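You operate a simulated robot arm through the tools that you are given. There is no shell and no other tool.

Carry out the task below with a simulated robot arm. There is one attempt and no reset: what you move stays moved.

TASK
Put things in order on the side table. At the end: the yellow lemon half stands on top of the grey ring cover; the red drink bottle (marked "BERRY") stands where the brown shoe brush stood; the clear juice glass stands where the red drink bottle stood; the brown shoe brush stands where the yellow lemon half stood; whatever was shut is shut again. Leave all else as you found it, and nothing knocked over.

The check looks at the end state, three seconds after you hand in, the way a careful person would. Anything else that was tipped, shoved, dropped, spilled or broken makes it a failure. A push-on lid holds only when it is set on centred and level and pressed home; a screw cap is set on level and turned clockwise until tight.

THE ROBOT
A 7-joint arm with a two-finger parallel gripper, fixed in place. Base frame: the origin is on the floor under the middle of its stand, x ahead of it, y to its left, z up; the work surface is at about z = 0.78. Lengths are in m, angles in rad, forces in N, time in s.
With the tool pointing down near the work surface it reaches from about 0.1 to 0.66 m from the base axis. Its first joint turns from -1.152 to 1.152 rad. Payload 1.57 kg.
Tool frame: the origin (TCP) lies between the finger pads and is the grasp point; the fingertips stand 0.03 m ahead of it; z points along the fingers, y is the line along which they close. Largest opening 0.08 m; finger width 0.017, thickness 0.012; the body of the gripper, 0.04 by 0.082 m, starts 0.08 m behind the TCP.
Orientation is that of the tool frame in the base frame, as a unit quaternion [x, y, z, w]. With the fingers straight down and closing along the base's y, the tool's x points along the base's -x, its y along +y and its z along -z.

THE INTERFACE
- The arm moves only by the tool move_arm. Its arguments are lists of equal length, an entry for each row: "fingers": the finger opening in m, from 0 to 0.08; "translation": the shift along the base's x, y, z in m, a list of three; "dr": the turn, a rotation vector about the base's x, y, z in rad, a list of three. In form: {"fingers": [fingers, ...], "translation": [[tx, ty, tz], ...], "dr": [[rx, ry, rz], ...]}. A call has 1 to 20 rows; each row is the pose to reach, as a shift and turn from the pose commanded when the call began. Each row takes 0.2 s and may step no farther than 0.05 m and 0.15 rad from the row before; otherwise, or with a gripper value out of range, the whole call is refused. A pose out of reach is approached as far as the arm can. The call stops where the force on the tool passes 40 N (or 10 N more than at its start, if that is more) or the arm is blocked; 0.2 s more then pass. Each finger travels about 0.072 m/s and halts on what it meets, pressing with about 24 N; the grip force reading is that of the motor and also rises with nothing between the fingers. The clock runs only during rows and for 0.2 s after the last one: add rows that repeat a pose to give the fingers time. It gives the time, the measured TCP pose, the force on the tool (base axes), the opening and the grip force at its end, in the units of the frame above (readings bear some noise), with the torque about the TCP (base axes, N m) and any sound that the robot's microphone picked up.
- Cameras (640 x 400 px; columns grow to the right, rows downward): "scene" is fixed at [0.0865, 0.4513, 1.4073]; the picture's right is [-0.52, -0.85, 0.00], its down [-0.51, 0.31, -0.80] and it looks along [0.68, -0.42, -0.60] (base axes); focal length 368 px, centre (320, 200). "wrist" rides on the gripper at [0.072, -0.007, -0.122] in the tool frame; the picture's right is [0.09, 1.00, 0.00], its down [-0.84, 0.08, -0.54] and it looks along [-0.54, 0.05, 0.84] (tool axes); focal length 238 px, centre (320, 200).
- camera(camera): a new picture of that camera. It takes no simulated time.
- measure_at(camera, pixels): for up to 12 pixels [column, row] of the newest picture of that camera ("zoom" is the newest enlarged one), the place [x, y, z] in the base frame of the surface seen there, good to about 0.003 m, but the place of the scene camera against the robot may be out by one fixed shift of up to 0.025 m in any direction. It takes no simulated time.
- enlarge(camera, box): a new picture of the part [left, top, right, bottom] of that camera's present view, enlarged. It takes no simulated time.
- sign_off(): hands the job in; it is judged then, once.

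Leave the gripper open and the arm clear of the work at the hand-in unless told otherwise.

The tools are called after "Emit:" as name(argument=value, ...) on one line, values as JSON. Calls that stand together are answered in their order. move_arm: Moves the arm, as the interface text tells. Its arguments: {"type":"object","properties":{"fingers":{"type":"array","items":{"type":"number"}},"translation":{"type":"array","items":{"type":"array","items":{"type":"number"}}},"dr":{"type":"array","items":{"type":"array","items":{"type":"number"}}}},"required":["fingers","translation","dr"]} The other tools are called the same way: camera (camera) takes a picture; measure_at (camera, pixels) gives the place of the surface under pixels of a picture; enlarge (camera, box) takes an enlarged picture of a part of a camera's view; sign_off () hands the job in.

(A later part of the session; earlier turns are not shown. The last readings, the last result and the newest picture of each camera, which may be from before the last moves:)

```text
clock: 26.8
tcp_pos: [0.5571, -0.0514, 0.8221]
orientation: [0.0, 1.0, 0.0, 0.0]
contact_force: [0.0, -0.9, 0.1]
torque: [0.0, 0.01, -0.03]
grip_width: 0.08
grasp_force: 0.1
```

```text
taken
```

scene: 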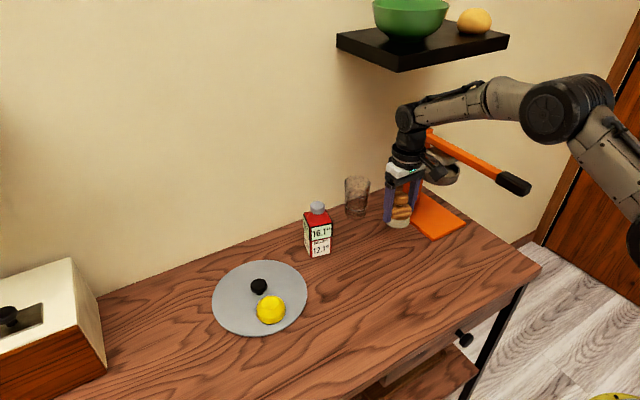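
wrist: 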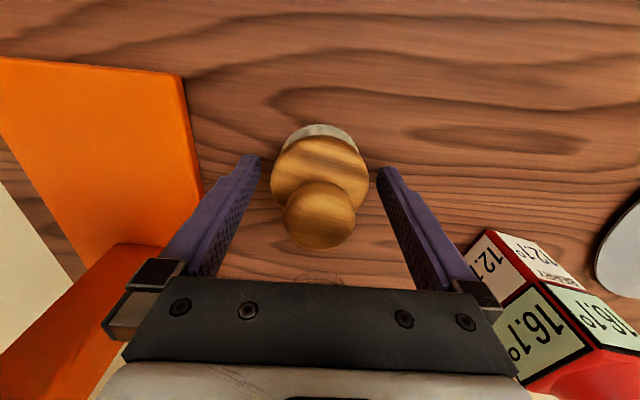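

The brush stands on the lemon's old spot. I rise and move to view the bottle from TCP ≈(0.45,0.125,0.98).

Emit:
move_arm(fingers=[0.08, 0.08, 0.08, 0.08, 0.08, 0.08, 0.08, 0.08, 0.08, 0.08], translation=[[0, 0, 0.02], [0, 0, 0.06], [0, 0, 0.1], [0, 0, 0.14], [-0.02, 0.035, 0.155], [-0.042, 0.07, 0.157], [-0.063, 0.105, 0.157], [-0.084, 0.14, 0.157], [-0.105, 0.176, 0.157], [-0.105, 0.176, 0.157]], dr=[[0, 0, 0], [0, 0, 0], [0, 0, 0], [0, 0, 0], [0, 0, 0], [0, 0, 0], [0, 0, 0], [0, 0, 0], [0, 0, 0], [0, 0, 0]])

Emit:
camera(camera="wrist")

Emit:
camera(camera="scene")

```text
clock: 29.0
tcp_pos: [0.4527, 0.1213, 0.9813]
orientation: [0.0, 1.0, 0.0, 0.0]
contact_force: [-0.7, -0.8, 0.4]
torque: [0.01, 0.03, 0.02]
grip_width: 0.0802
grasp_force: 0.1
```

```text
taken
```

wrist: 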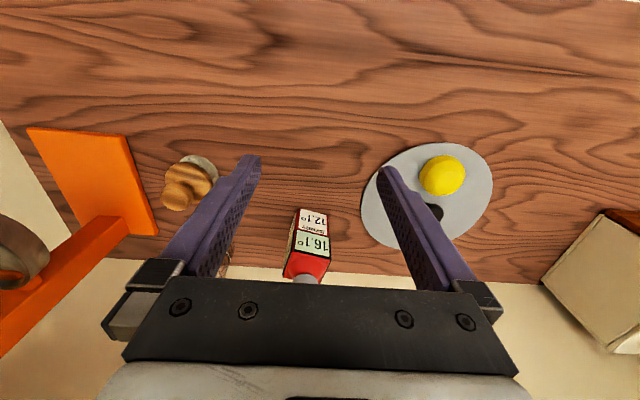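

```text
taken
```

scene: 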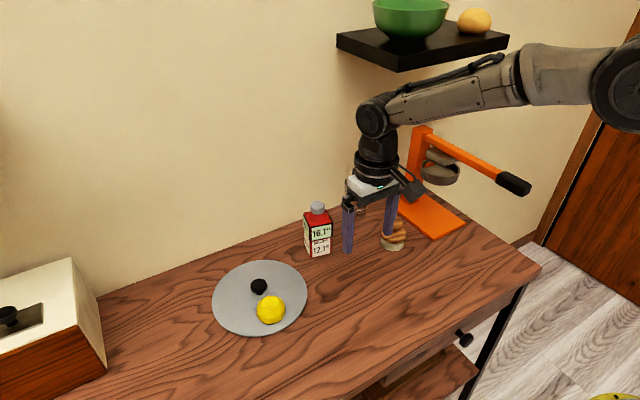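

Now I measure the bottle from the wrist: front face, its edges and base ((299,209)-(326,212) bottom edge, (293,250), (329,252) sides).

Emit:
enlarge(camera="wrist", box=[270, 195, 350, 290])

Emit:
measure_at(camera="wrist", pixels=[[302, 213], [324, 215], [312, 214], [300, 230], [327, 232], [298, 250], [328, 252], [292, 230], [290, 245], [312, 262], [308, 280], [312, 205]])

```text
4.21 times, centred on (310, 242) of wrist
```

zoom: 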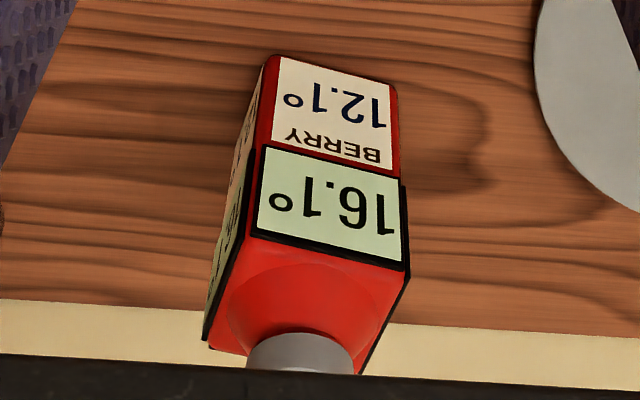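

```text
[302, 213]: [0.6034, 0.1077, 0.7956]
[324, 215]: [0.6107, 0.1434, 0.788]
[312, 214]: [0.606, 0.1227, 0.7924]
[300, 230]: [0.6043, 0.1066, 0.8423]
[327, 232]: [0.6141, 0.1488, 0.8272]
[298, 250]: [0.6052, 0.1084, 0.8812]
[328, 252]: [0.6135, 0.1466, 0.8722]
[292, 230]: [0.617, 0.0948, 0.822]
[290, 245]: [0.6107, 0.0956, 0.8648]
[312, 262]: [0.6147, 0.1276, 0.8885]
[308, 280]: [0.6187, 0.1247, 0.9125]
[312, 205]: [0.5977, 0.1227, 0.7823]
```

The front face runs from (0.603,0.108) to (0.611,0.143), so the bottle is turned about -0.215 rad; its size is ≈0.052 and its centre ≈(0.632,0.120). I move above it at the present height (tips at 0.95, cap top 0.918), turning the tool by -0.215 rad.

Emit:
move_arm(fingers=[0.08, 0.08, 0.08, 0.08, 0.08, 0.08], translation=[[0.03, 0, 0.005], [0.07, -0.001, 0.005], [0.11, -0.002, 0.005], [0.15, -0.003, 0.005], [0.18, -0.0035, 0.005], [0.18, -0.0035, 0.005]], dr=[[0, 0, -0.05], [0, 0, -0.1], [0, 0, -0.15], [0, 0, -0.2], [0, 0, -0.215], [0, 0, -0.215]])

Emit:
camera(camera="wrist")

Emit:
camera(camera="scene")

```text
clock: 30.4
tcp_pos: [0.6241, 0.1213, 0.9829]
orientation: [0.105, 0.994, 0.001, 0.0]
contact_force: [-0.8, 0.8, 0.3]
torque: [-0.02, 0.01, -0.01]
grip_width: 0.0802
grasp_force: 0.2
out of reach, approached as far as the arm can: row 5, 6
```

```text
taken
```

wrist: 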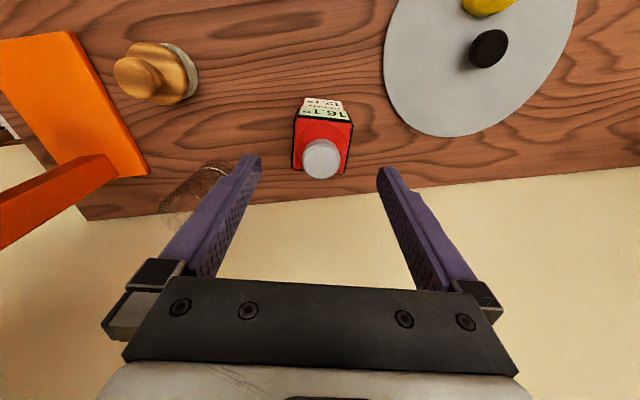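

```text
taken
```

scene: 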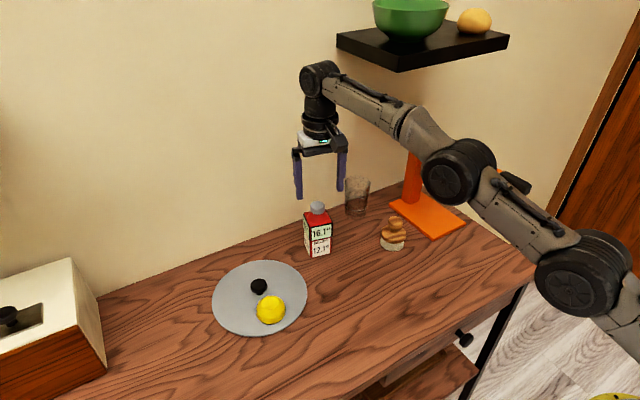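

The reach limit at this height stops it at x≈0.624; lower down it should reach farther. I enlarge the view to check the alignment of the bottle to the tool and measure its cap (321,158) and shoulder corners.

Emit:
enlarge(camera="wrist", box=[270, 80, 370, 190])

Emit:
measure_at(camera="wrist", pixels=[[321, 145], [321, 158], [321, 172], [308, 158], [334, 158], [300, 120], [350, 124], [297, 150], [348, 155], [305, 103], [340, 108], [322, 100]])

```text
3.64 times, centred on (320, 135) of wrist
```

zoom: 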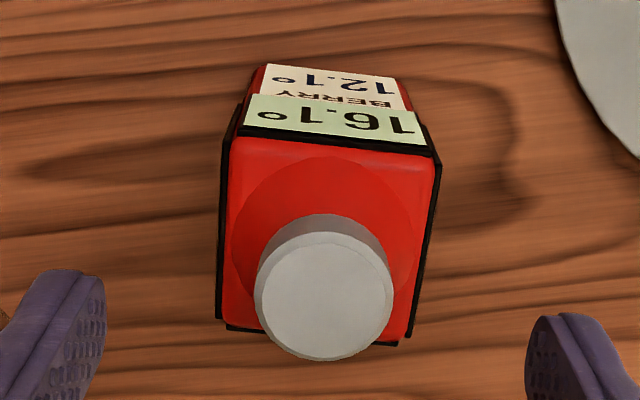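

```text
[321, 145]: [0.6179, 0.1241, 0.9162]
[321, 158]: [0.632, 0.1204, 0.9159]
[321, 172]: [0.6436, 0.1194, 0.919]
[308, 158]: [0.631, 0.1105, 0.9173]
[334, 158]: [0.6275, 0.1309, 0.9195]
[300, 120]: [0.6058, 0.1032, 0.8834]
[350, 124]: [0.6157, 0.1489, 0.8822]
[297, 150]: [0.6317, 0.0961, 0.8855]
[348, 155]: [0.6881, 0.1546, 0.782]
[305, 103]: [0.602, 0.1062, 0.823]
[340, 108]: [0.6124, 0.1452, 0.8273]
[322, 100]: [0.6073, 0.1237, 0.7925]
```

The line of the bottle's face matches the tool (the camera is itself rolled ~5°), and the cap's centre is at (0.633,0.1205), col 321 as expected, so it's well centred sideways. I go down 0.06 m and check the pose.

Emit:
move_arm(fingers=[0.08, 0.08, 0.08, 0.08], translation=[[0, 0, -0.02], [0, 0, -0.04], [0, 0, -0.06], [0, 0, -0.06]], dr=[[0, 0, 0], [0, 0, 0], [0, 0, 0], [0, 0, 0]])

Emit:
enlarge(camera="scene", box=[270, 150, 390, 270])

```text
clock: 31.4
tcp_pos: [0.6221, 0.1204, 0.9232]
orientation: [0.107, 0.994, 0.0, 0.001]
contact_force: [0.2, 0.4, -0.3]
torque: [0.0, -0.02, 0.0]
grip_width: 0.0801
grasp_force: 0.1
```

```text
3.33 times, centred on (330, 210) of scene
```

zoom: 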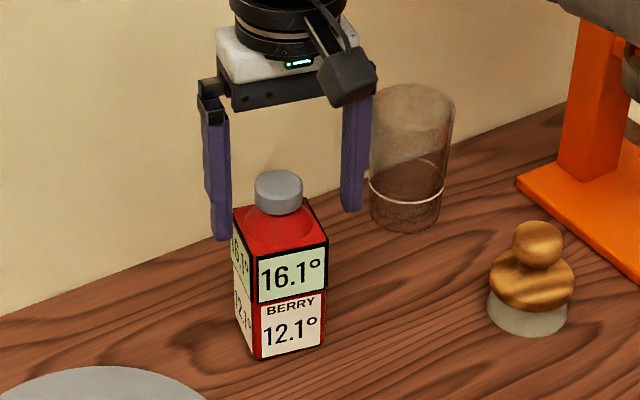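

The command was clipped, now at (0.622,0.120,0.923). I move 10 mm forward while going down to z≈0.86.

Emit:
move_arm(fingers=[0.08, 0.08, 0.08, 0.08, 0.08], translation=[[0.003, 0, -0.015], [0.006, 0, -0.03], [0.01, 0, -0.045], [0.01, 0, -0.063], [0.01, 0, -0.063]], dr=[[0, 0, 0], [0, 0, 0], [0, 0, 0], [0, 0, 0], [0, 0, 0]])

Emit:
camera(camera="wrist")

Emit:
enlarge(camera="scene", box=[270, 150, 390, 270])

```text
clock: 32.6
tcp_pos: [0.6303, 0.1198, 0.861]
orientation: [0.107, 0.994, 0.0, 0.001]
contact_force: [-0.2, -0.1, 0.0]
torque: [-0.01, -0.01, 0.01]
grip_width: 0.0802
grasp_force: 0.1
```

```text
taken
```

wrist: 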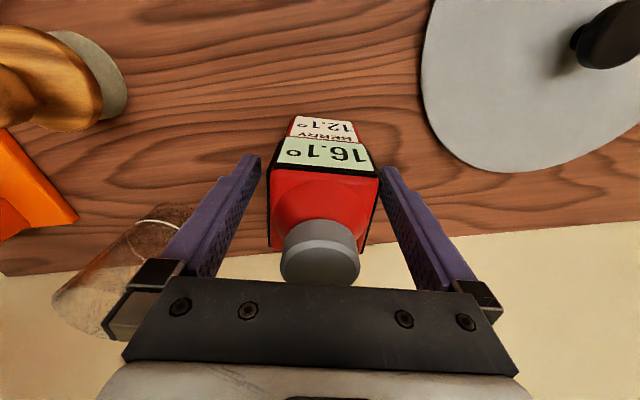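

```text
3.33 times, centred on (330, 210) of scene
```

zoom: 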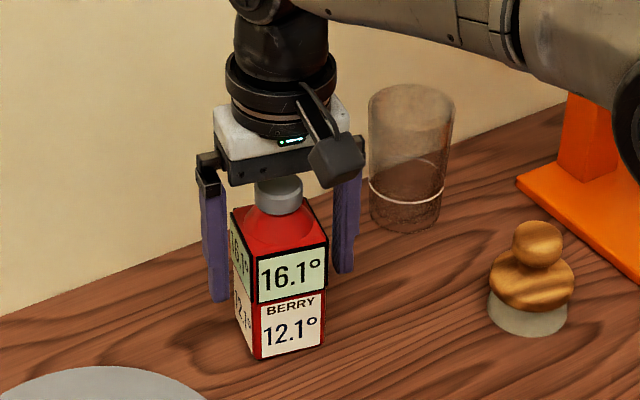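

The bottle is centred between the fingers (cols 268–380). I lower 6 mm and close.

Emit:
move_arm(fingers=[0.08, 0.065, 0.05, 0.04, 0.035, 0.035, 0.035, 0.035], translation=[[0.001, 0, -0.006], [0.001, 0, -0.006], [0.001, 0, -0.006], [0.001, 0, -0.006], [0.001, 0, -0.006], [0.001, 0, -0.006], [0.001, 0, -0.006], [0.001, 0, -0.006]], dr=[[0, 0, 0], [0, 0, 0], [0, 0, 0], [0, 0, 0], [0, 0, 0], [0, 0, 0], [0, 0, 0], [0, 0, 0]])

Emit:
camera(camera="wrist")

Emit:
enlarge(camera="scene", box=[270, 150, 390, 270])

```text
clock: 34.4
tcp_pos: [0.6325, 0.1202, 0.8539]
orientation: [0.107, 0.994, 0.0, 0.0]
contact_force: [1.0, -1.2, 0.6]
torque: [-0.03, -0.06, -0.03]
grip_width: 0.0538
grasp_force: 23.8
```

```text
taken
```

wrist: 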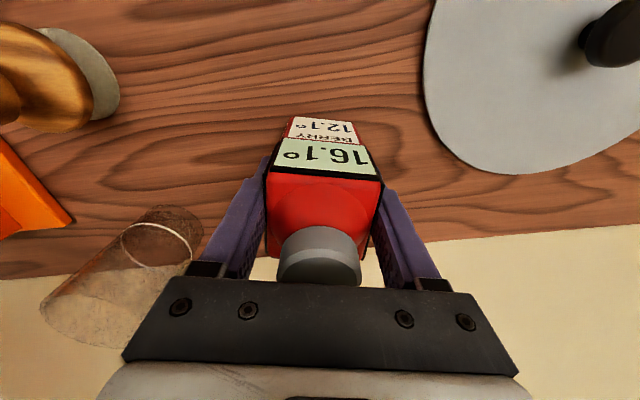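

```text
3.33 times, centred on (330, 210) of scene
```

zoom: 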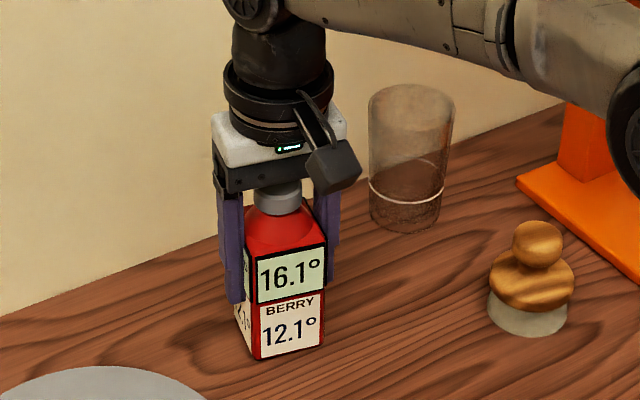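

The bottle is gripped (0.0538, 23.8 N). I lift it 0.02 straight, check, then carry it up and back to the brush's old spot (0.4535,0.1585).

Emit:
move_arm(fingers=[0.035, 0.035, 0.035, 0.035], translation=[[0, 0, 0.005], [0, 0, 0.015], [-0.004, 0, 0.025], [-0.01, 0.002, 0.035]], dr=[[0, 0, 0], [0, 0, 0], [0, 0, 0], [0, 0, 0]])

Emit:
enlarge(camera="scene", box=[260, 140, 400, 280])

Emit:
camera(camera="wrist")

```text
clock: 35.4
tcp_pos: [0.6222, 0.1233, 0.8888]
orientation: [0.108, 0.994, 0.0, 0.0]
contact_force: [-0.1, 0.3, -2.1]
torque: [0.0, 0.02, 0.0]
grip_width: 0.0542
grasp_force: 24.1
```

```text
2.86 times, centred on (330, 210) of scene
```

zoom: 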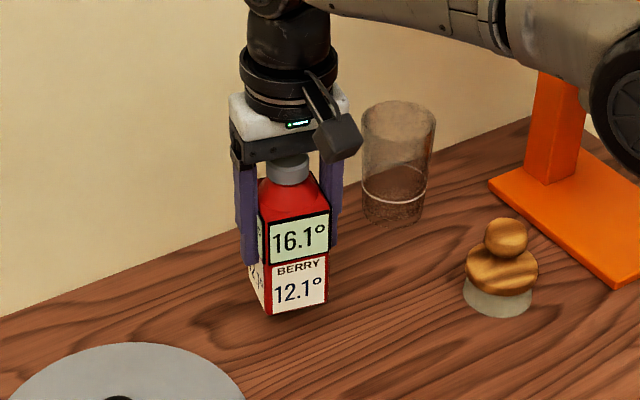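

```text
taken
```

wrist: 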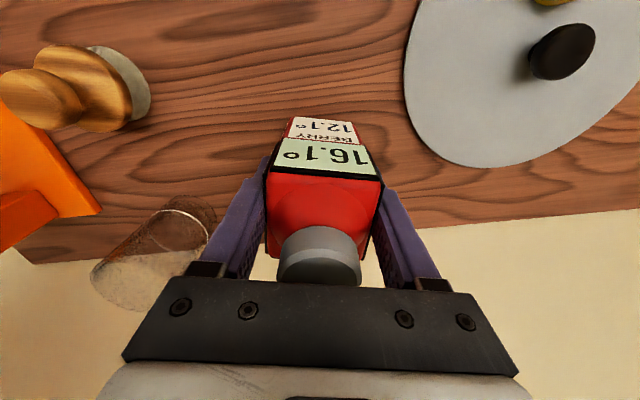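

The bottle hangs upright (weight ≈2 N). Now I carry it back to above the brush's old spot.

Emit:
move_arm(fingers=[0.035, 0.035, 0.035, 0.035, 0.035, 0.035, 0.035, 0.035], translation=[[-0.015, 0.003, 0.008], [-0.04, 0.008, 0.016], [-0.07, 0.015, 0.016], [-0.1, 0.021, 0.016], [-0.13, 0.028, 0.016], [-0.155, 0.033, 0.016], [-0.1695, 0.0365, 0.016], [-0.1695, 0.0365, 0.016]], dr=[[0, 0, 0], [0, 0, 0], [0, 0, 0], [0, 0, 0], [0, 0, 0], [0, 0, 0], [0, 0, 0], [0, 0, 0]])

Emit:
camera(camera="wrist")

Emit:
camera(camera="scene")

```text
clock: 37.2
tcp_pos: [0.4534, 0.1604, 0.9051]
orientation: [0.108, 0.994, -0.001, 0.0]
contact_force: [0.3, -0.2, -2.4]
torque: [0.01, 0.03, 0.0]
grip_width: 0.0537
grasp_force: 24.3
```

```text
taken
```

wrist: 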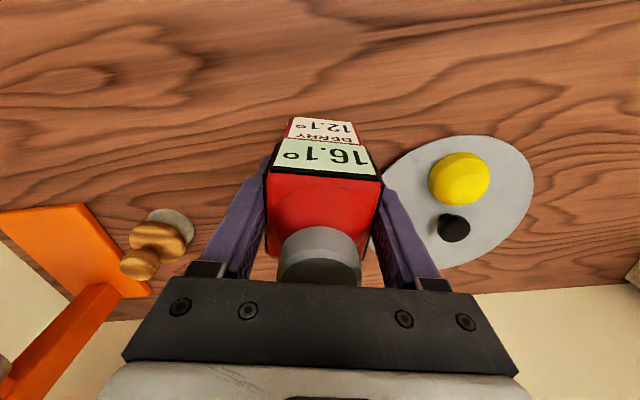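

```text
taken
```

scene: 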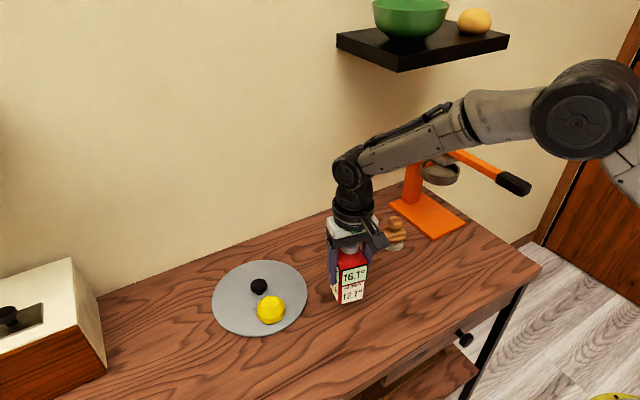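

Position is right over the spot. I lower 0.045 m to just above the table, then step to contact.

Emit:
move_arm(fingers=[0.035, 0.035, 0.035, 0.035], translation=[[0, -0.001, -0.015], [0, -0.001, -0.03], [0, -0.001, -0.04], [0, -0.001, -0.046]], dr=[[0, 0, 0], [0, 0, 0], [0, 0, 0], [0, 0, 0]])

Emit:
move_arm(fingers=[0.035, 0.035, 0.035], translation=[[0, 0, -0.002], [0, 0, -0.004], [0, 0, -0.005]], dr=[[0, 0, 0], [0, 0, 0], [0, 0, 0]])

Emit:
enlarge(camera="scene", box=[280, 200, 420, 340])

```text
clock: 38.2
tcp_pos: [0.4523, 0.1594, 0.8578]
orientation: [0.107, 0.994, 0.0, 0.0]
contact_force: [-0.2, 0.2, -2.1]
torque: [-0.01, -0.03, 0.0]
grip_width: 0.0538
grasp_force: 23.7
```

```text
clock: 39.0
tcp_pos: [0.4524, 0.1596, 0.8568]
orientation: [0.107, 0.994, 0.0, 0.0]
contact_force: [-0.4, 0.4, -2.3]
torque: [0.01, -0.01, 0.0]
grip_width: 0.0538
grasp_force: 23.8
```

```text
2.86 times, centred on (350, 270) of scene
```

zoom: 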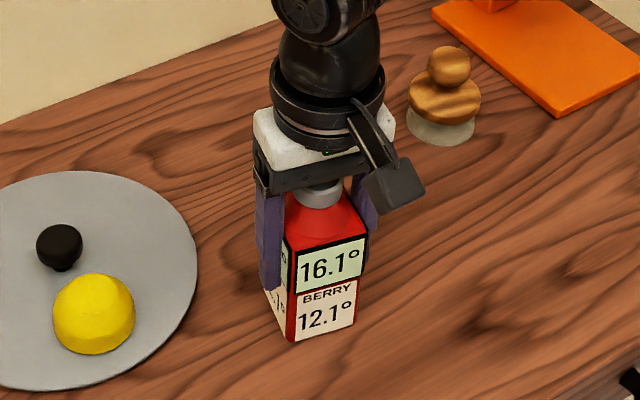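

No contact yet (force still -2.3). I step 2 mm lower.

Emit:
move_arm(fingers=[0.035, 0.035], translation=[[0, 0, -0.001], [0, 0, -0.002]], dr=[[0, 0, 0], [0, 0, 0]])

```text
clock: 39.6
tcp_pos: [0.4525, 0.1588, 0.8532]
orientation: [0.107, 0.994, 0.0, 0.0]
contact_force: [-4.6, -2.2, 10.4]
torque: [-0.21, 0.45, 0.0]
grip_width: 0.0539
grasp_force: 23.8
```

Contact at about 10 N. I ease 1 mm up and open the fingers.

Emit:
move_arm(fingers=[0.035, 0.058, 0.068, 0.08, 0.08, 0.08], translation=[[0, 0, 0.0008], [0, 0, 0.001], [0, 0, 0.001], [0, 0, 0.001], [0, 0, 0.001], [0, 0, 0.001]], dr=[[0, 0, 0], [0, 0, 0], [0, 0, 0], [0, 0, 0], [0, 0, 0], [0, 0, 0]])

Emit:
camera(camera="wrist")

```text
clock: 41.0
tcp_pos: [0.452, 0.1596, 0.853]
orientation: [0.107, 0.994, 0.0, 0.0]
contact_force: [0.2, -0.7, 0.0]
torque: [-0.02, -0.01, -0.01]
grip_width: 0.0801
grasp_force: 0.1
```

```text
taken
```

wrist: 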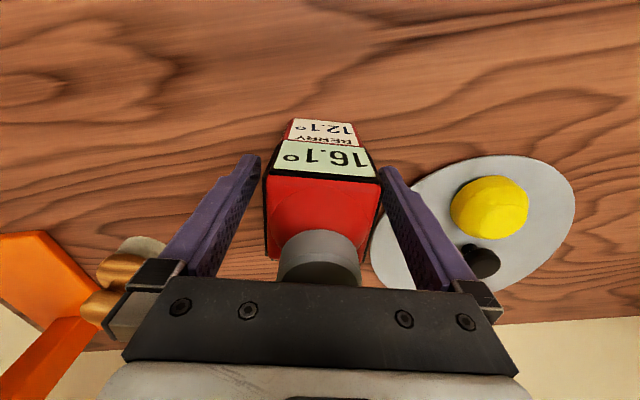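

Released; the bottle stands at the brush's old spot. I rise straight up past the cap, then move to a viewpoint near the glass, turning the tool to yaw ≈-0.785 (so the hand later comes in from the free +y side).

Emit:
move_arm(fingers=[0.08, 0.08, 0.08, 0.08, 0.08, 0.08, 0.08, 0.08, 0.08, 0.08, 0.08], translation=[[0, 0, 0.02], [0, 0, 0.05], [0, 0, 0.085], [0, 0, 0.12], [0, 0, 0.132], [0.025, -0.017, 0.132], [0.05, -0.034, 0.13], [0.08, -0.055, 0.125], [0.11, -0.075, 0.12], [0.14, -0.095, 0.115], [0.1475, -0.102, 0.112]], dr=[[0, 0, 0], [0, 0, 0], [0, 0, 0], [0, 0, 0], [0, 0, -0.05], [0, 0, -0.15], [0, 0, -0.25], [0, 0, -0.35], [0, 0, -0.45], [0, 0, -0.55], [0, 0, -0.57]])

Emit:
camera(camera="wrist")

Emit:
camera(camera="scene")

```text
clock: 43.4
tcp_pos: [0.6029, 0.0594, 0.9657]
orientation: [0.384, 0.924, -0.001, 0.001]
contact_force: [-0.6, 0.5, 0.1]
torque: [0.01, -0.01, -0.01]
grip_width: 0.08
grasp_force: 0.1
```

```text
taken
```

wrist: 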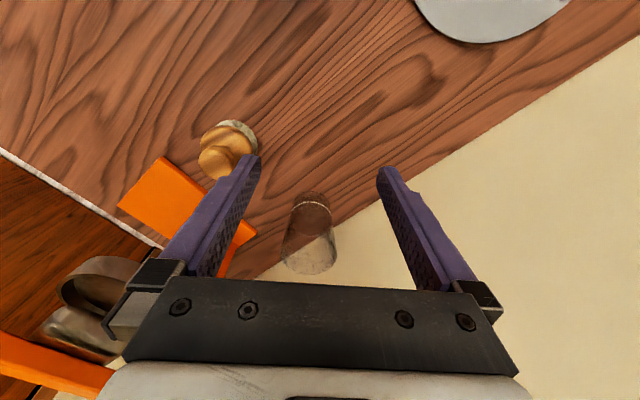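

```text
taken
```

scene: 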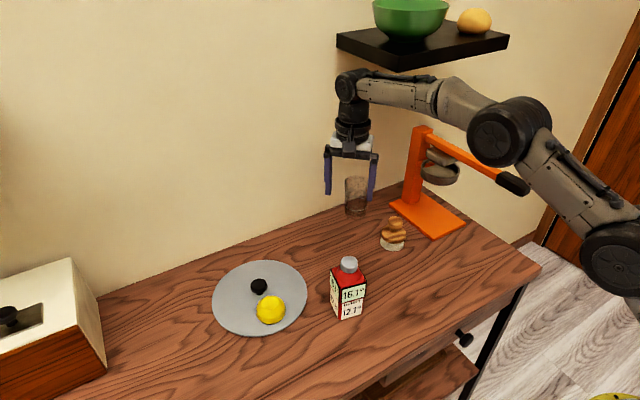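

I see the glass at wrist (312,235), with the hand coming from the +y side. I enlarge the glass and measure it, and check the elbow's place against the press handle.

Emit:
enlarge(camera="wrist", box=[262, 175, 362, 285])

Emit:
measure_at(camera="wrist", pixels=[[311, 188], [311, 192], [311, 196], [311, 205], [291, 200], [331, 200], [293, 206], [330, 206], [283, 265], [336, 265], [308, 273], [308, 240]])

Emit:
measure_at(camera="scene", pixels=[[505, 130], [490, 150], [515, 185], [500, 178], [475, 165], [440, 95], [350, 85], [352, 130], [540, 160], [348, 208], [357, 216], [365, 210]])

```text
3.64 times, centred on (312, 230) of wrist
```

zoom: 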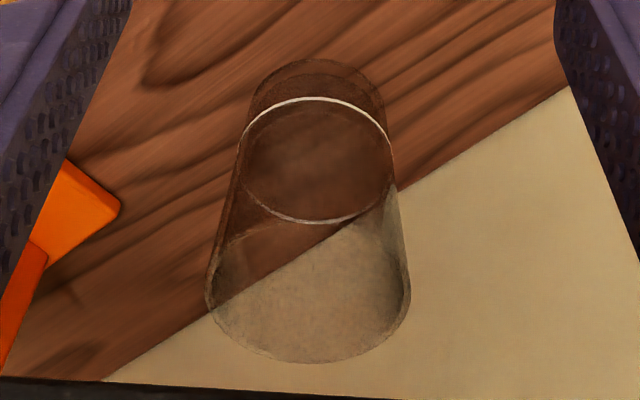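

```text
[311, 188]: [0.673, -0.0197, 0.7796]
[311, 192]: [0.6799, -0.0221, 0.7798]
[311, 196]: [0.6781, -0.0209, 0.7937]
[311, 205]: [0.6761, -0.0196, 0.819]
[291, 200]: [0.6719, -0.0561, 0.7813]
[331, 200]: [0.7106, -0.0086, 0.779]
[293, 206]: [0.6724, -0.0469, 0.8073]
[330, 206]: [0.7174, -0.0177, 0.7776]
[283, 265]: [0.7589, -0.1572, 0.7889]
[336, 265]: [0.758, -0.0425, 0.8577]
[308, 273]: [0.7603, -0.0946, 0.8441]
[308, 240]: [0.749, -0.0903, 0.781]
```

```text
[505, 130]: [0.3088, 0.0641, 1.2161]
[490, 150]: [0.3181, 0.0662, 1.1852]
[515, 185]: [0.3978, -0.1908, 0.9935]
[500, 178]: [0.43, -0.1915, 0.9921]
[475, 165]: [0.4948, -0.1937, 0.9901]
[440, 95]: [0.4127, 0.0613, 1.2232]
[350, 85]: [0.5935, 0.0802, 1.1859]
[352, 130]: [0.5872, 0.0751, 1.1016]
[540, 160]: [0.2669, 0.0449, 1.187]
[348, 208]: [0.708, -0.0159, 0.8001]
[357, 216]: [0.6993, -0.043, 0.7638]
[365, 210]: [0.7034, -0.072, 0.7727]
```

The white ring near a third of the glass's height may be a liquid level, so I'll keep it upright and gentle. Glass centre ≈(0.699,-0.041), rim ≈0.069 wide at z≈0.88; wall at x≈0.76. The elbow is well clear of the press. I'll turn the yaw to -0.6 rad (more wall clearance for the left finger), then tilt the tool 0.436 rad forward, staying above and short of the glass.

Emit:
move_arm(fingers=[0.08, 0.08, 0.08], translation=[[0.002, -0.016, 0], [0.0035, -0.033, -0.005], [0.0035, -0.033, -0.01]], dr=[[0, 0, 0.1], [0, 0, 0.185], [0, 0, 0.185]])

Emit:
move_arm(fingers=[0.08, 0.08, 0.08, 0.08, 0.08, 0.08], translation=[[0, 0, 0], [0, 0, 0], [0, 0, 0], [0, 0, 0], [0, 0, 0], [0, 0, 0]], dr=[[-0.0492, -0.072, 0], [-0.0985, -0.1439, 0], [-0.1477, -0.2159, 0], [-0.197, -0.2878, 0], [-0.2462, -0.3598, 0], [-0.2462, -0.3598, 0]])

Emit:
camera(camera="wrist")

Emit:
camera(camera="scene")

```text
clock: 44.2
tcp_pos: [0.6013, 0.0234, 0.9555]
orientation: [0.295, 0.955, 0.0, 0.0]
contact_force: [-0.2, 0.3, 0.3]
torque: [-0.01, -0.02, -0.01]
grip_width: 0.08
grasp_force: 0.1
```

```text
clock: 45.6
tcp_pos: [0.602, 0.0243, 0.9556]
orientation: [0.289, 0.933, -0.064, 0.206]
contact_force: [0.0, -0.2, 0.5]
torque: [-0.01, -0.02, 0.03]
grip_width: 0.0799
grasp_force: 0.0
```

```text
taken
```

wrist: 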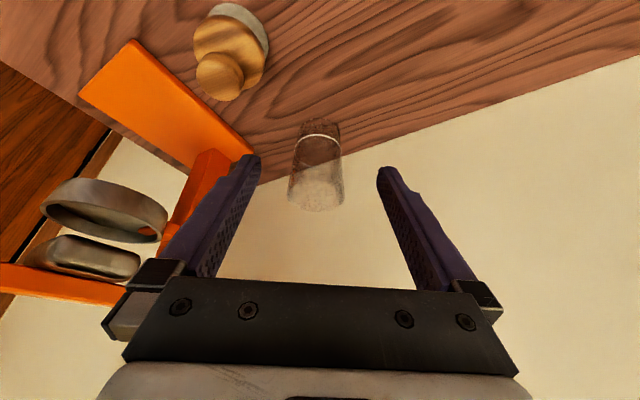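

```text
taken
```

scene: 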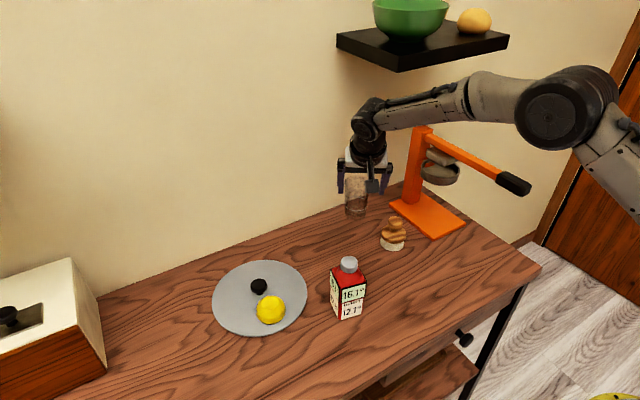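

The tool is tilted and the wrist is well below the shelf. By reckoning the glass is in line; I enlarge to check its columns (expected base centre col ≈318, rim centre ≈315).

Emit:
enlarge(camera="wrist", box=[260, 105, 380, 225])

Emit:
measure_at(camera="wrist", pixels=[[321, 115], [321, 121], [321, 126], [321, 132], [321, 150], [300, 128], [341, 128], [318, 160], [290, 190], [342, 185], [316, 209], [316, 180]])

```text
3.33 times, centred on (320, 165) of wrist
```

zoom: 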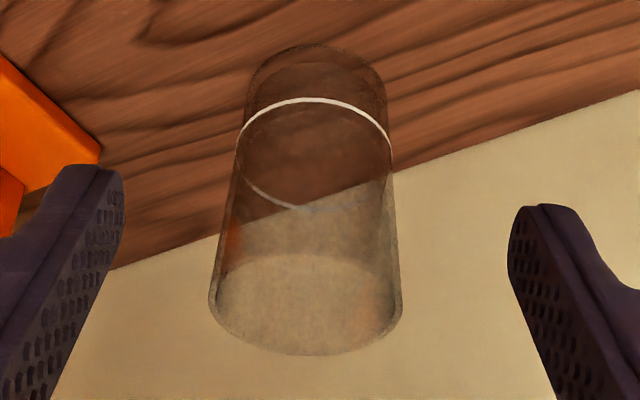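

```text
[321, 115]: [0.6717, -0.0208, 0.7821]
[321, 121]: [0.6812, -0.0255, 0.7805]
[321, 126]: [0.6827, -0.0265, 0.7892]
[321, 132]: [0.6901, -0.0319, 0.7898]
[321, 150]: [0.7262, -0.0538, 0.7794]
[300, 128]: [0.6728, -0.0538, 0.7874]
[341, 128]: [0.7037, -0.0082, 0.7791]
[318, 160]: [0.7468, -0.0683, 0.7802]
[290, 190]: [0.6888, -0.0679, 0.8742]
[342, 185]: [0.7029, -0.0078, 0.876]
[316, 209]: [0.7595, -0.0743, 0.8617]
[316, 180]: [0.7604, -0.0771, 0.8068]
```

Columns match (319 and 315.5), so the hand is in line with the glass. I approach along the tool line most of the way (to z≈0.874) and look again.

Emit:
move_arm(fingers=[0.08, 0.08, 0.08, 0.08, 0.08], translation=[[0.0165, -0.0113, -0.02], [0.033, -0.0226, -0.04], [0.0495, -0.0339, -0.061], [0.066, -0.0452, -0.0815], [0.066, -0.0452, -0.0815]], dr=[[0, 0, 0], [0, 0, 0], [0, 0, 0], [0, 0, 0], [0, 0, 0]])

Emit:
camera(camera="wrist")

Emit:
enlarge(camera="scene", box=[290, 80, 450, 260])

```text
clock: 46.8
tcp_pos: [0.6692, -0.0219, 0.8746]
orientation: [0.289, 0.932, -0.065, 0.208]
contact_force: [-0.2, -0.5, 0.7]
torque: [0.01, 0.01, -0.02]
grip_width: 0.08
grasp_force: 0.1
```

```text
taken
```

wrist: 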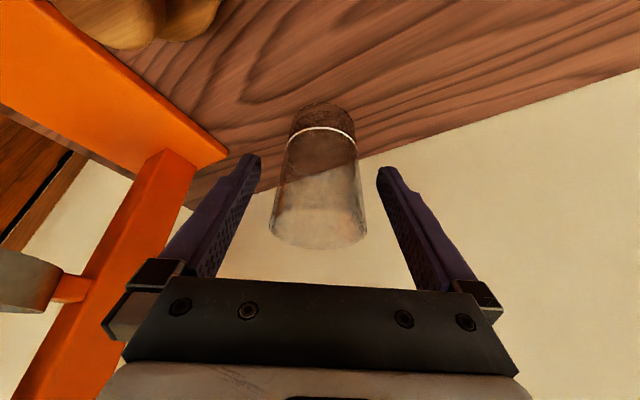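

```text
2.22 times, centred on (370, 170) of scene
```

zoom: 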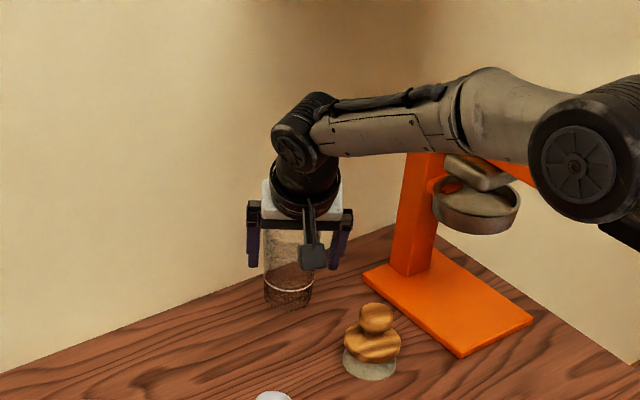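

The glass is centred between the fingers (269–367 against finger tips 260/377). I finish the approach to (0.699,-0.040,0.838) in small steps.

Emit:
move_arm(fingers=[0.08, 0.08, 0.08, 0.08], translation=[[0.01, -0.0065, -0.012], [0.02, -0.013, -0.024], [0.03, -0.0193, -0.036], [0.03, -0.0193, -0.036]], dr=[[0, 0, 0], [0, 0, 0], [0, 0, 0], [0, 0, 0]])

Emit:
camera(camera="wrist")

Emit:
enlarge(camera="scene", box=[310, 130, 410, 230])

```text
clock: 47.8
tcp_pos: [0.7007, -0.0415, 0.8387]
orientation: [0.288, 0.933, -0.063, 0.206]
contact_force: [0.5, 0.3, 0.1]
torque: [0.01, -0.01, 0.01]
grip_width: 0.0797
grasp_force: 0.1
```

```text
taken
```

wrist: 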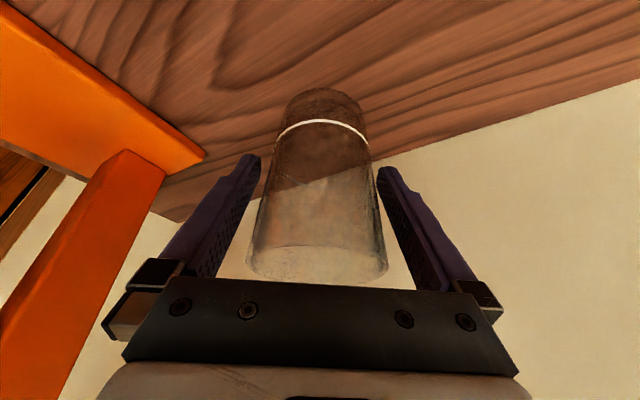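

```text
4.00 times, centred on (360, 180) of scene
```

zoom: 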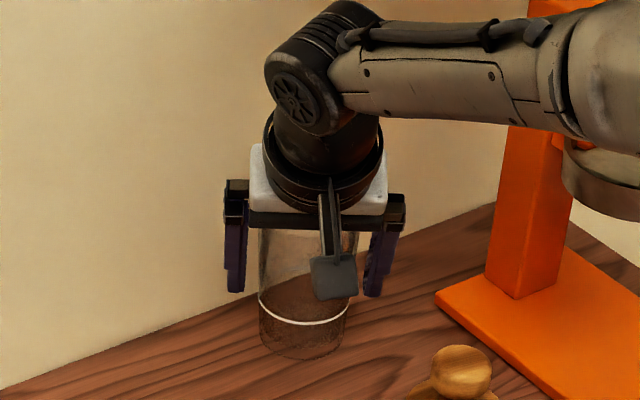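

The base's front edge at row ≈87 matches the expected 89 for a centred glass. I now close the fingers gently.

Emit:
move_arm(fingers=[0.074, 0.069, 0.065, 0.06, 0.055, 0.05, 0.05, 0.05], translation=[[0, 0, 0], [0, 0, 0], [0, 0, 0], [0, 0, 0], [0, 0, 0], [0, 0, 0], [0, 0, 0], [0, 0, 0]], dr=[[0, 0, 0], [0, 0, 0], [0, 0, 0], [0, 0, 0], [0, 0, 0], [0, 0, 0], [0, 0, 0], [0, 0, 0]])

Emit:
camera(camera="wrist")

Emit:
enlarge(camera="scene", box=[310, 130, 410, 230])

```text
clock: 49.6
tcp_pos: [0.7001, -0.0412, 0.8381]
orientation: [0.288, 0.933, -0.063, 0.206]
contact_force: [-1.6, -1.0, 0.4]
torque: [0.03, -0.02, 0.02]
grip_width: 0.0629
grasp_force: 24.3
```

```text
taken
```

wrist: 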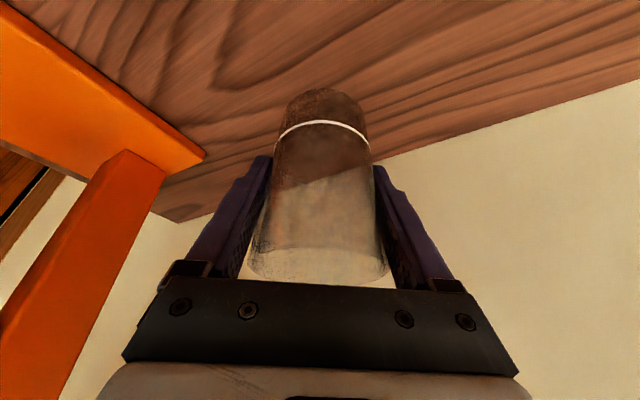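

```text
4.00 times, centred on (360, 180) of scene
```

zoom: 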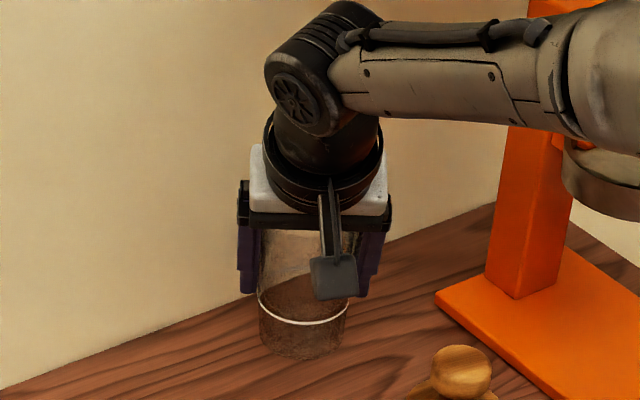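

The glass is gripped at 0.0629 with 24 N and stays upright. I lift gently 15 mm and check.

Emit:
move_arm(fingers=[0.05, 0.05, 0.05, 0.05, 0.05], translation=[[0, 0, 0.002], [0, 0, 0.005], [0, 0, 0.009], [0, 0, 0.013], [0, 0, 0.015]], dr=[[0, 0, 0], [0, 0, 0], [0, 0, 0], [0, 0, 0], [0, 0, 0]])

Emit:
camera(camera="wrist")

Emit:
enlarge(camera="scene", box=[310, 130, 410, 230])

```text
clock: 50.8
tcp_pos: [0.699, -0.0408, 0.8527]
orientation: [0.288, 0.933, -0.065, 0.207]
contact_force: [-0.1, 0.1, -1.9]
torque: [0.01, 0.01, 0.0]
grip_width: 0.0629
grasp_force: 23.8
```

```text
taken
```

wrist: 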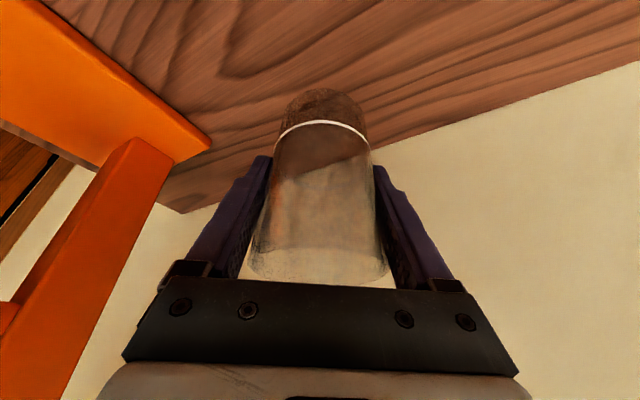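

```text
4.00 times, centred on (360, 180) of scene
```

zoom: 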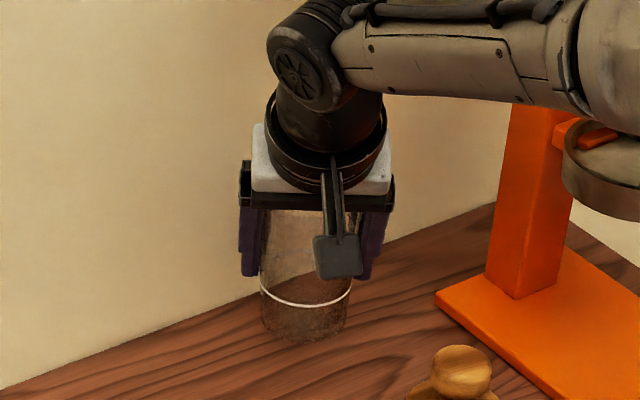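

The glass is held upright (≈1.9 N). I carry it slowly at this height toward the bottle's old spot (0.633,0.1205).

Emit:
move_arm(fingers=[0.05, 0.05, 0.05, 0.05, 0.05, 0.05, 0.05, 0.05, 0.05, 0.05, 0.05, 0.05, 0.05, 0.05], translation=[[-0.002, 0.004, 0.002], [-0.006, 0.014, 0.005], [-0.012, 0.028, 0.005], [-0.018, 0.043, 0.005], [-0.024, 0.058, 0.005], [-0.03, 0.073, 0.005], [-0.036, 0.088, 0.005], [-0.042, 0.103, 0.005], [-0.048, 0.118, 0.005], [-0.054, 0.132, 0.005], [-0.059, 0.145, 0.005], [-0.063, 0.154, 0.005], [-0.066, 0.16, 0.005], [-0.066, 0.161, 0.005]], dr=[[0, 0, 0], [0, 0, 0], [0, 0, 0], [0, 0, 0], [0, 0, 0], [0, 0, 0], [0, 0, 0], [0, 0, 0], [0, 0, 0], [0, 0, 0], [0, 0, 0], [0, 0, 0], [0, 0, 0], [0, 0, 0]])

Emit:
camera(camera="wrist")

Emit:
camera(camera="scene")

```text
clock: 53.8
tcp_pos: [0.6319, 0.1206, 0.8584]
orientation: [0.289, 0.933, -0.064, 0.206]
contact_force: [-0.1, -0.5, -1.9]
torque: [-0.01, 0.0, 0.01]
grip_width: 0.0629
grasp_force: 24.0
```

```text
taken
```

wrist: 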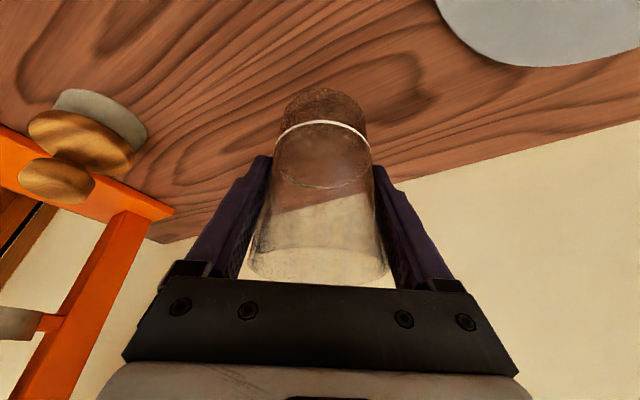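

```text
taken
```

scene: 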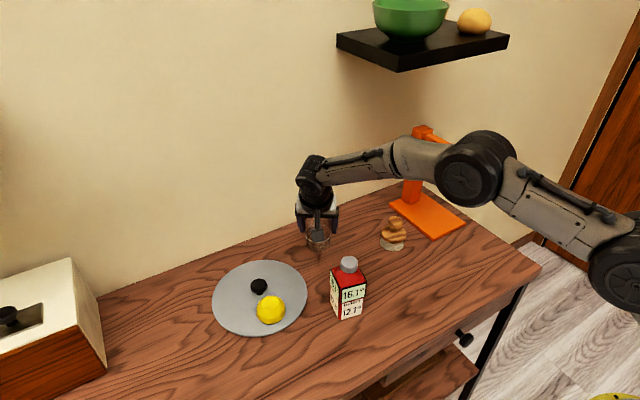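

The glass is over the bottle's old spot, ≈20 mm up. I lower 17 mm, then step to contact.

Emit:
move_arm(fingers=[0.05, 0.05, 0.05, 0.05, 0.05], translation=[[0.001, 0, -0.004], [0.001, 0, -0.009], [0.001, 0, -0.013], [0.001, 0, -0.016], [0.001, 0, -0.017]], dr=[[0, 0, 0], [0, 0, 0], [0, 0, 0], [0, 0, 0], [0, 0, 0]])

Emit:
move_arm(fingers=[0.05, 0.05], translation=[[0, 0, -0.001], [0, 0, -0.002]], dr=[[0, 0, 0], [0, 0, 0]])

```text
clock: 55.0
tcp_pos: [0.6347, 0.1223, 0.8432]
orientation: [0.289, 0.933, -0.064, 0.207]
contact_force: [0.8, 0.1, -2.8]
torque: [0.01, -0.01, 0.01]
grip_width: 0.0625
grasp_force: 24.5
```

```text
clock: 55.6
tcp_pos: [0.6335, 0.1209, 0.8397]
orientation: [0.288, 0.933, -0.064, 0.207]
contact_force: [-0.2, 0.1, -1.8]
torque: [-0.02, 0.02, -0.01]
grip_width: 0.0627
grasp_force: 24.0
```

No contact yet (-1.8 N). I step down 1.5 mm more.

Emit:
move_arm(fingers=[0.05, 0.05], translation=[[0, 0, -0.001], [0, 0, -0.0015]], dr=[[0, 0, 0], [0, 0, 0]])

```text
clock: 56.2
tcp_pos: [0.6343, 0.1215, 0.8375]
orientation: [0.288, 0.933, -0.063, 0.208]
contact_force: [-0.6, -0.8, -2.2]
torque: [-0.01, -0.01, 0.01]
grip_width: 0.063
grasp_force: 24.1
```

Still hanging (-2.2 N). I step 1.5 mm lower again.

Emit:
move_arm(fingers=[0.05, 0.05], translation=[[0, 0, -0.001], [0, 0, -0.0015]], dr=[[0, 0, 0], [0, 0, 0]])

Emit:
enlarge(camera="scene", box=[270, 180, 370, 270])

```text
clock: 56.8
tcp_pos: [0.6348, 0.1216, 0.8388]
orientation: [0.289, 0.933, -0.064, 0.207]
contact_force: [-0.6, 0.3, 1.2]
torque: [0.1, 0.08, 0.05]
grip_width: 0.0625
grasp_force: 23.8
```

```text
4.44 times, centred on (320, 225) of scene
```

zoom: 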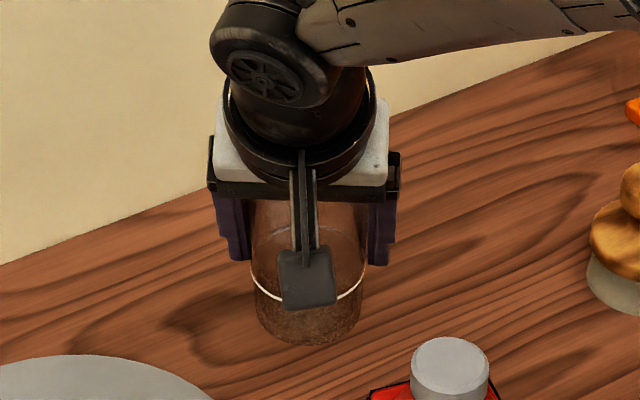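

Contact has come (force up ~3 N). I press 0.5 mm further and open the fingers slowly.

Emit:
move_arm(fingers=[0.05, 0.064, 0.068, 0.072, 0.076, 0.08, 0.08, 0.08], translation=[[0, 0, -0.0005], [0, 0, -0.0005], [0, 0, 0], [0, 0, 0], [0, 0, 0], [0, 0, 0], [0, 0, 0], [0, 0, 0]], dr=[[0, 0, 0], [0, 0, 0], [0, 0, 0], [0, 0, 0], [0, 0, 0], [0, 0, 0], [0, 0, 0], [0, 0, 0]])

Emit:
camera(camera="wrist")

Emit:
enlarge(camera="scene", box=[270, 180, 370, 270])

```text
clock: 58.6
tcp_pos: [0.6333, 0.1207, 0.8371]
orientation: [0.289, 0.933, -0.064, 0.207]
contact_force: [0.2, 0.5, 0.2]
torque: [0.0, 0.0, -0.02]
grip_width: 0.0801
grasp_force: 0.0
```

```text
taken
```

wrist: 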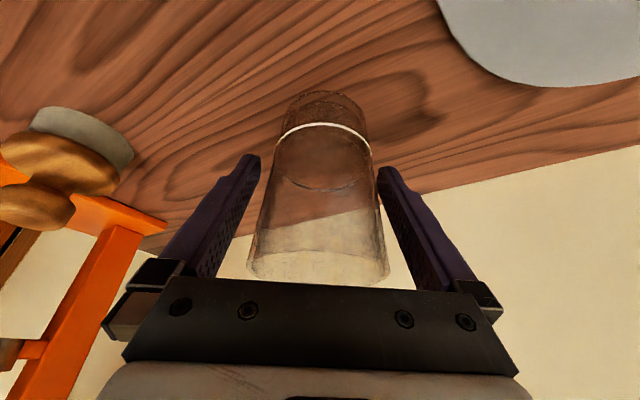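

```text
4.44 times, centred on (320, 225) of scene
```

zoom: 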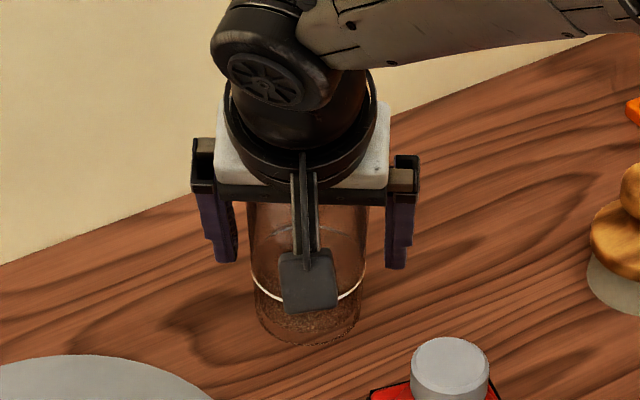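

Released, and the glass stands with even gaps. I withdraw straight back along the tool's own axis by 0.15 m.

Emit:
move_arm(fingers=[0.08, 0.08, 0.08, 0.08, 0.08, 0.08, 0.08], translation=[[-0.0035, 0.0024, 0.009], [-0.0105, 0.0072, 0.0272], [-0.0192, 0.0131, 0.0499], [-0.0279, 0.0191, 0.0725], [-0.0366, 0.025, 0.0952], [-0.0453, 0.031, 0.1178], [-0.0523, 0.0358, 0.136]], dr=[[0, 0, 0], [0, 0, 0], [0, 0, 0], [0, 0, 0], [0, 0, 0], [0, 0, 0], [0, 0, 0]])

Emit:
camera(camera="wrist")

Emit:
camera(camera="scene")

```text
clock: 60.2
tcp_pos: [0.5809, 0.1566, 0.9713]
orientation: [0.289, 0.933, -0.064, 0.207]
contact_force: [-0.6, 0.3, -0.5]
torque: [-0.03, 0.01, 0.05]
grip_width: 0.08
grasp_force: 0.1
```

```text
taken
```

wrist: 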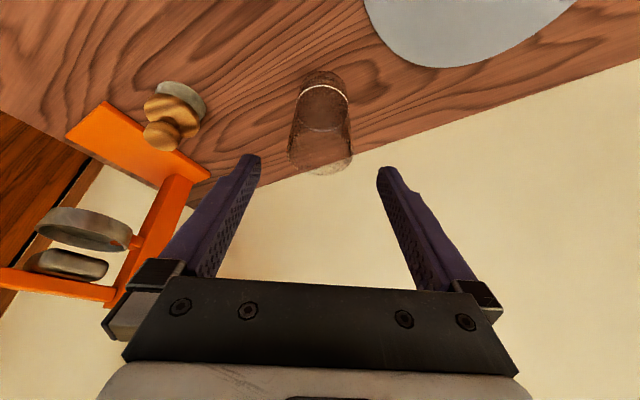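

```text
taken
```

scene: 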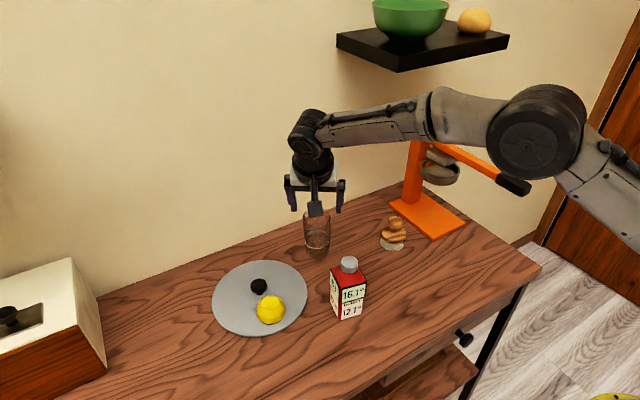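

The glass stands alone at the bottle's old place. I raise, untilt the tool and draw back toward the starting pose to clear the view.

Emit:
move_arm(fingers=[0.08, 0.08, 0.08, 0.08, 0.08, 0.08, 0.08, 0.08], translation=[[-0.01, 0, 0.03], [-0.025, 0, 0.06], [-0.045, 0, 0.09], [-0.07, 0, 0.115], [-0.095, 0, 0.13], [-0.12, 0, 0.132], [-0.15, 0, 0.132], [-0.18, 0, 0.132]], dr=[[0, 0, 0], [0.0492, 0.072, 0], [0.0985, 0.1439, 0], [0.1477, 0.2159, 0], [0.197, 0.2878, 0], [0.2462, 0.3598, 0], [0.2462, 0.3598, 0], [0.2462, 0.3598, 0]])

Emit:
move_arm(fingers=[0.08, 0.08, 0.08, 0.08, 0.08, 0.08], translation=[[-0.02, 0, 0], [-0.04, 0, 0], [-0.06, 0, 0], [-0.08, 0, 0], [-0.1, 0, 0], [-0.1, 0, 0]], dr=[[0, 0, 0.12], [0, 0, 0.24], [0, 0, 0.36], [0, 0, 0.48], [0, 0, 0.6], [0, 0, 0.6]])

Emit:
camera(camera="wrist")

Emit:
camera(camera="scene")

```text
clock: 62.0
tcp_pos: [0.402, 0.1581, 1.1024]
orientation: [0.296, 0.955, 0.0, 0.0]
contact_force: [-0.1, 0.1, -0.4]
torque: [0.0, -0.01, -0.04]
grip_width: 0.0805
grasp_force: 0.1
```

```text
clock: 63.4
tcp_pos: [0.3037, 0.1563, 1.1036]
orientation: [-0.001, 1.0, 0.0, 0.0]
contact_force: [0.1, -1.0, -0.4]
torque: [-0.01, -0.01, 0.03]
grip_width: 0.0801
grasp_force: 0.1
```

```text
taken
```

wrist: 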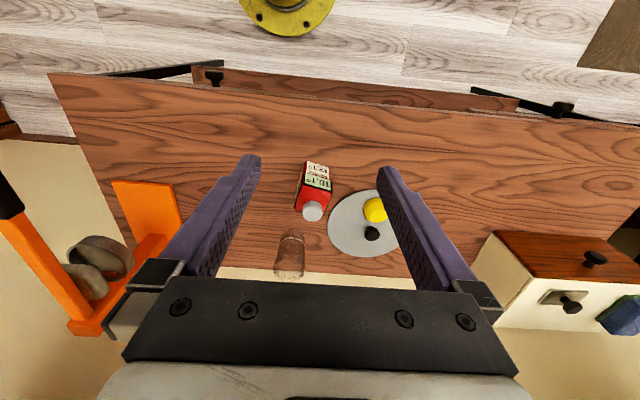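

```text
taken
```

scene: 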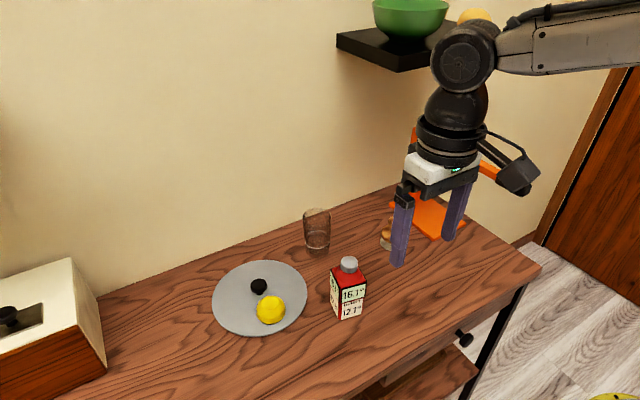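

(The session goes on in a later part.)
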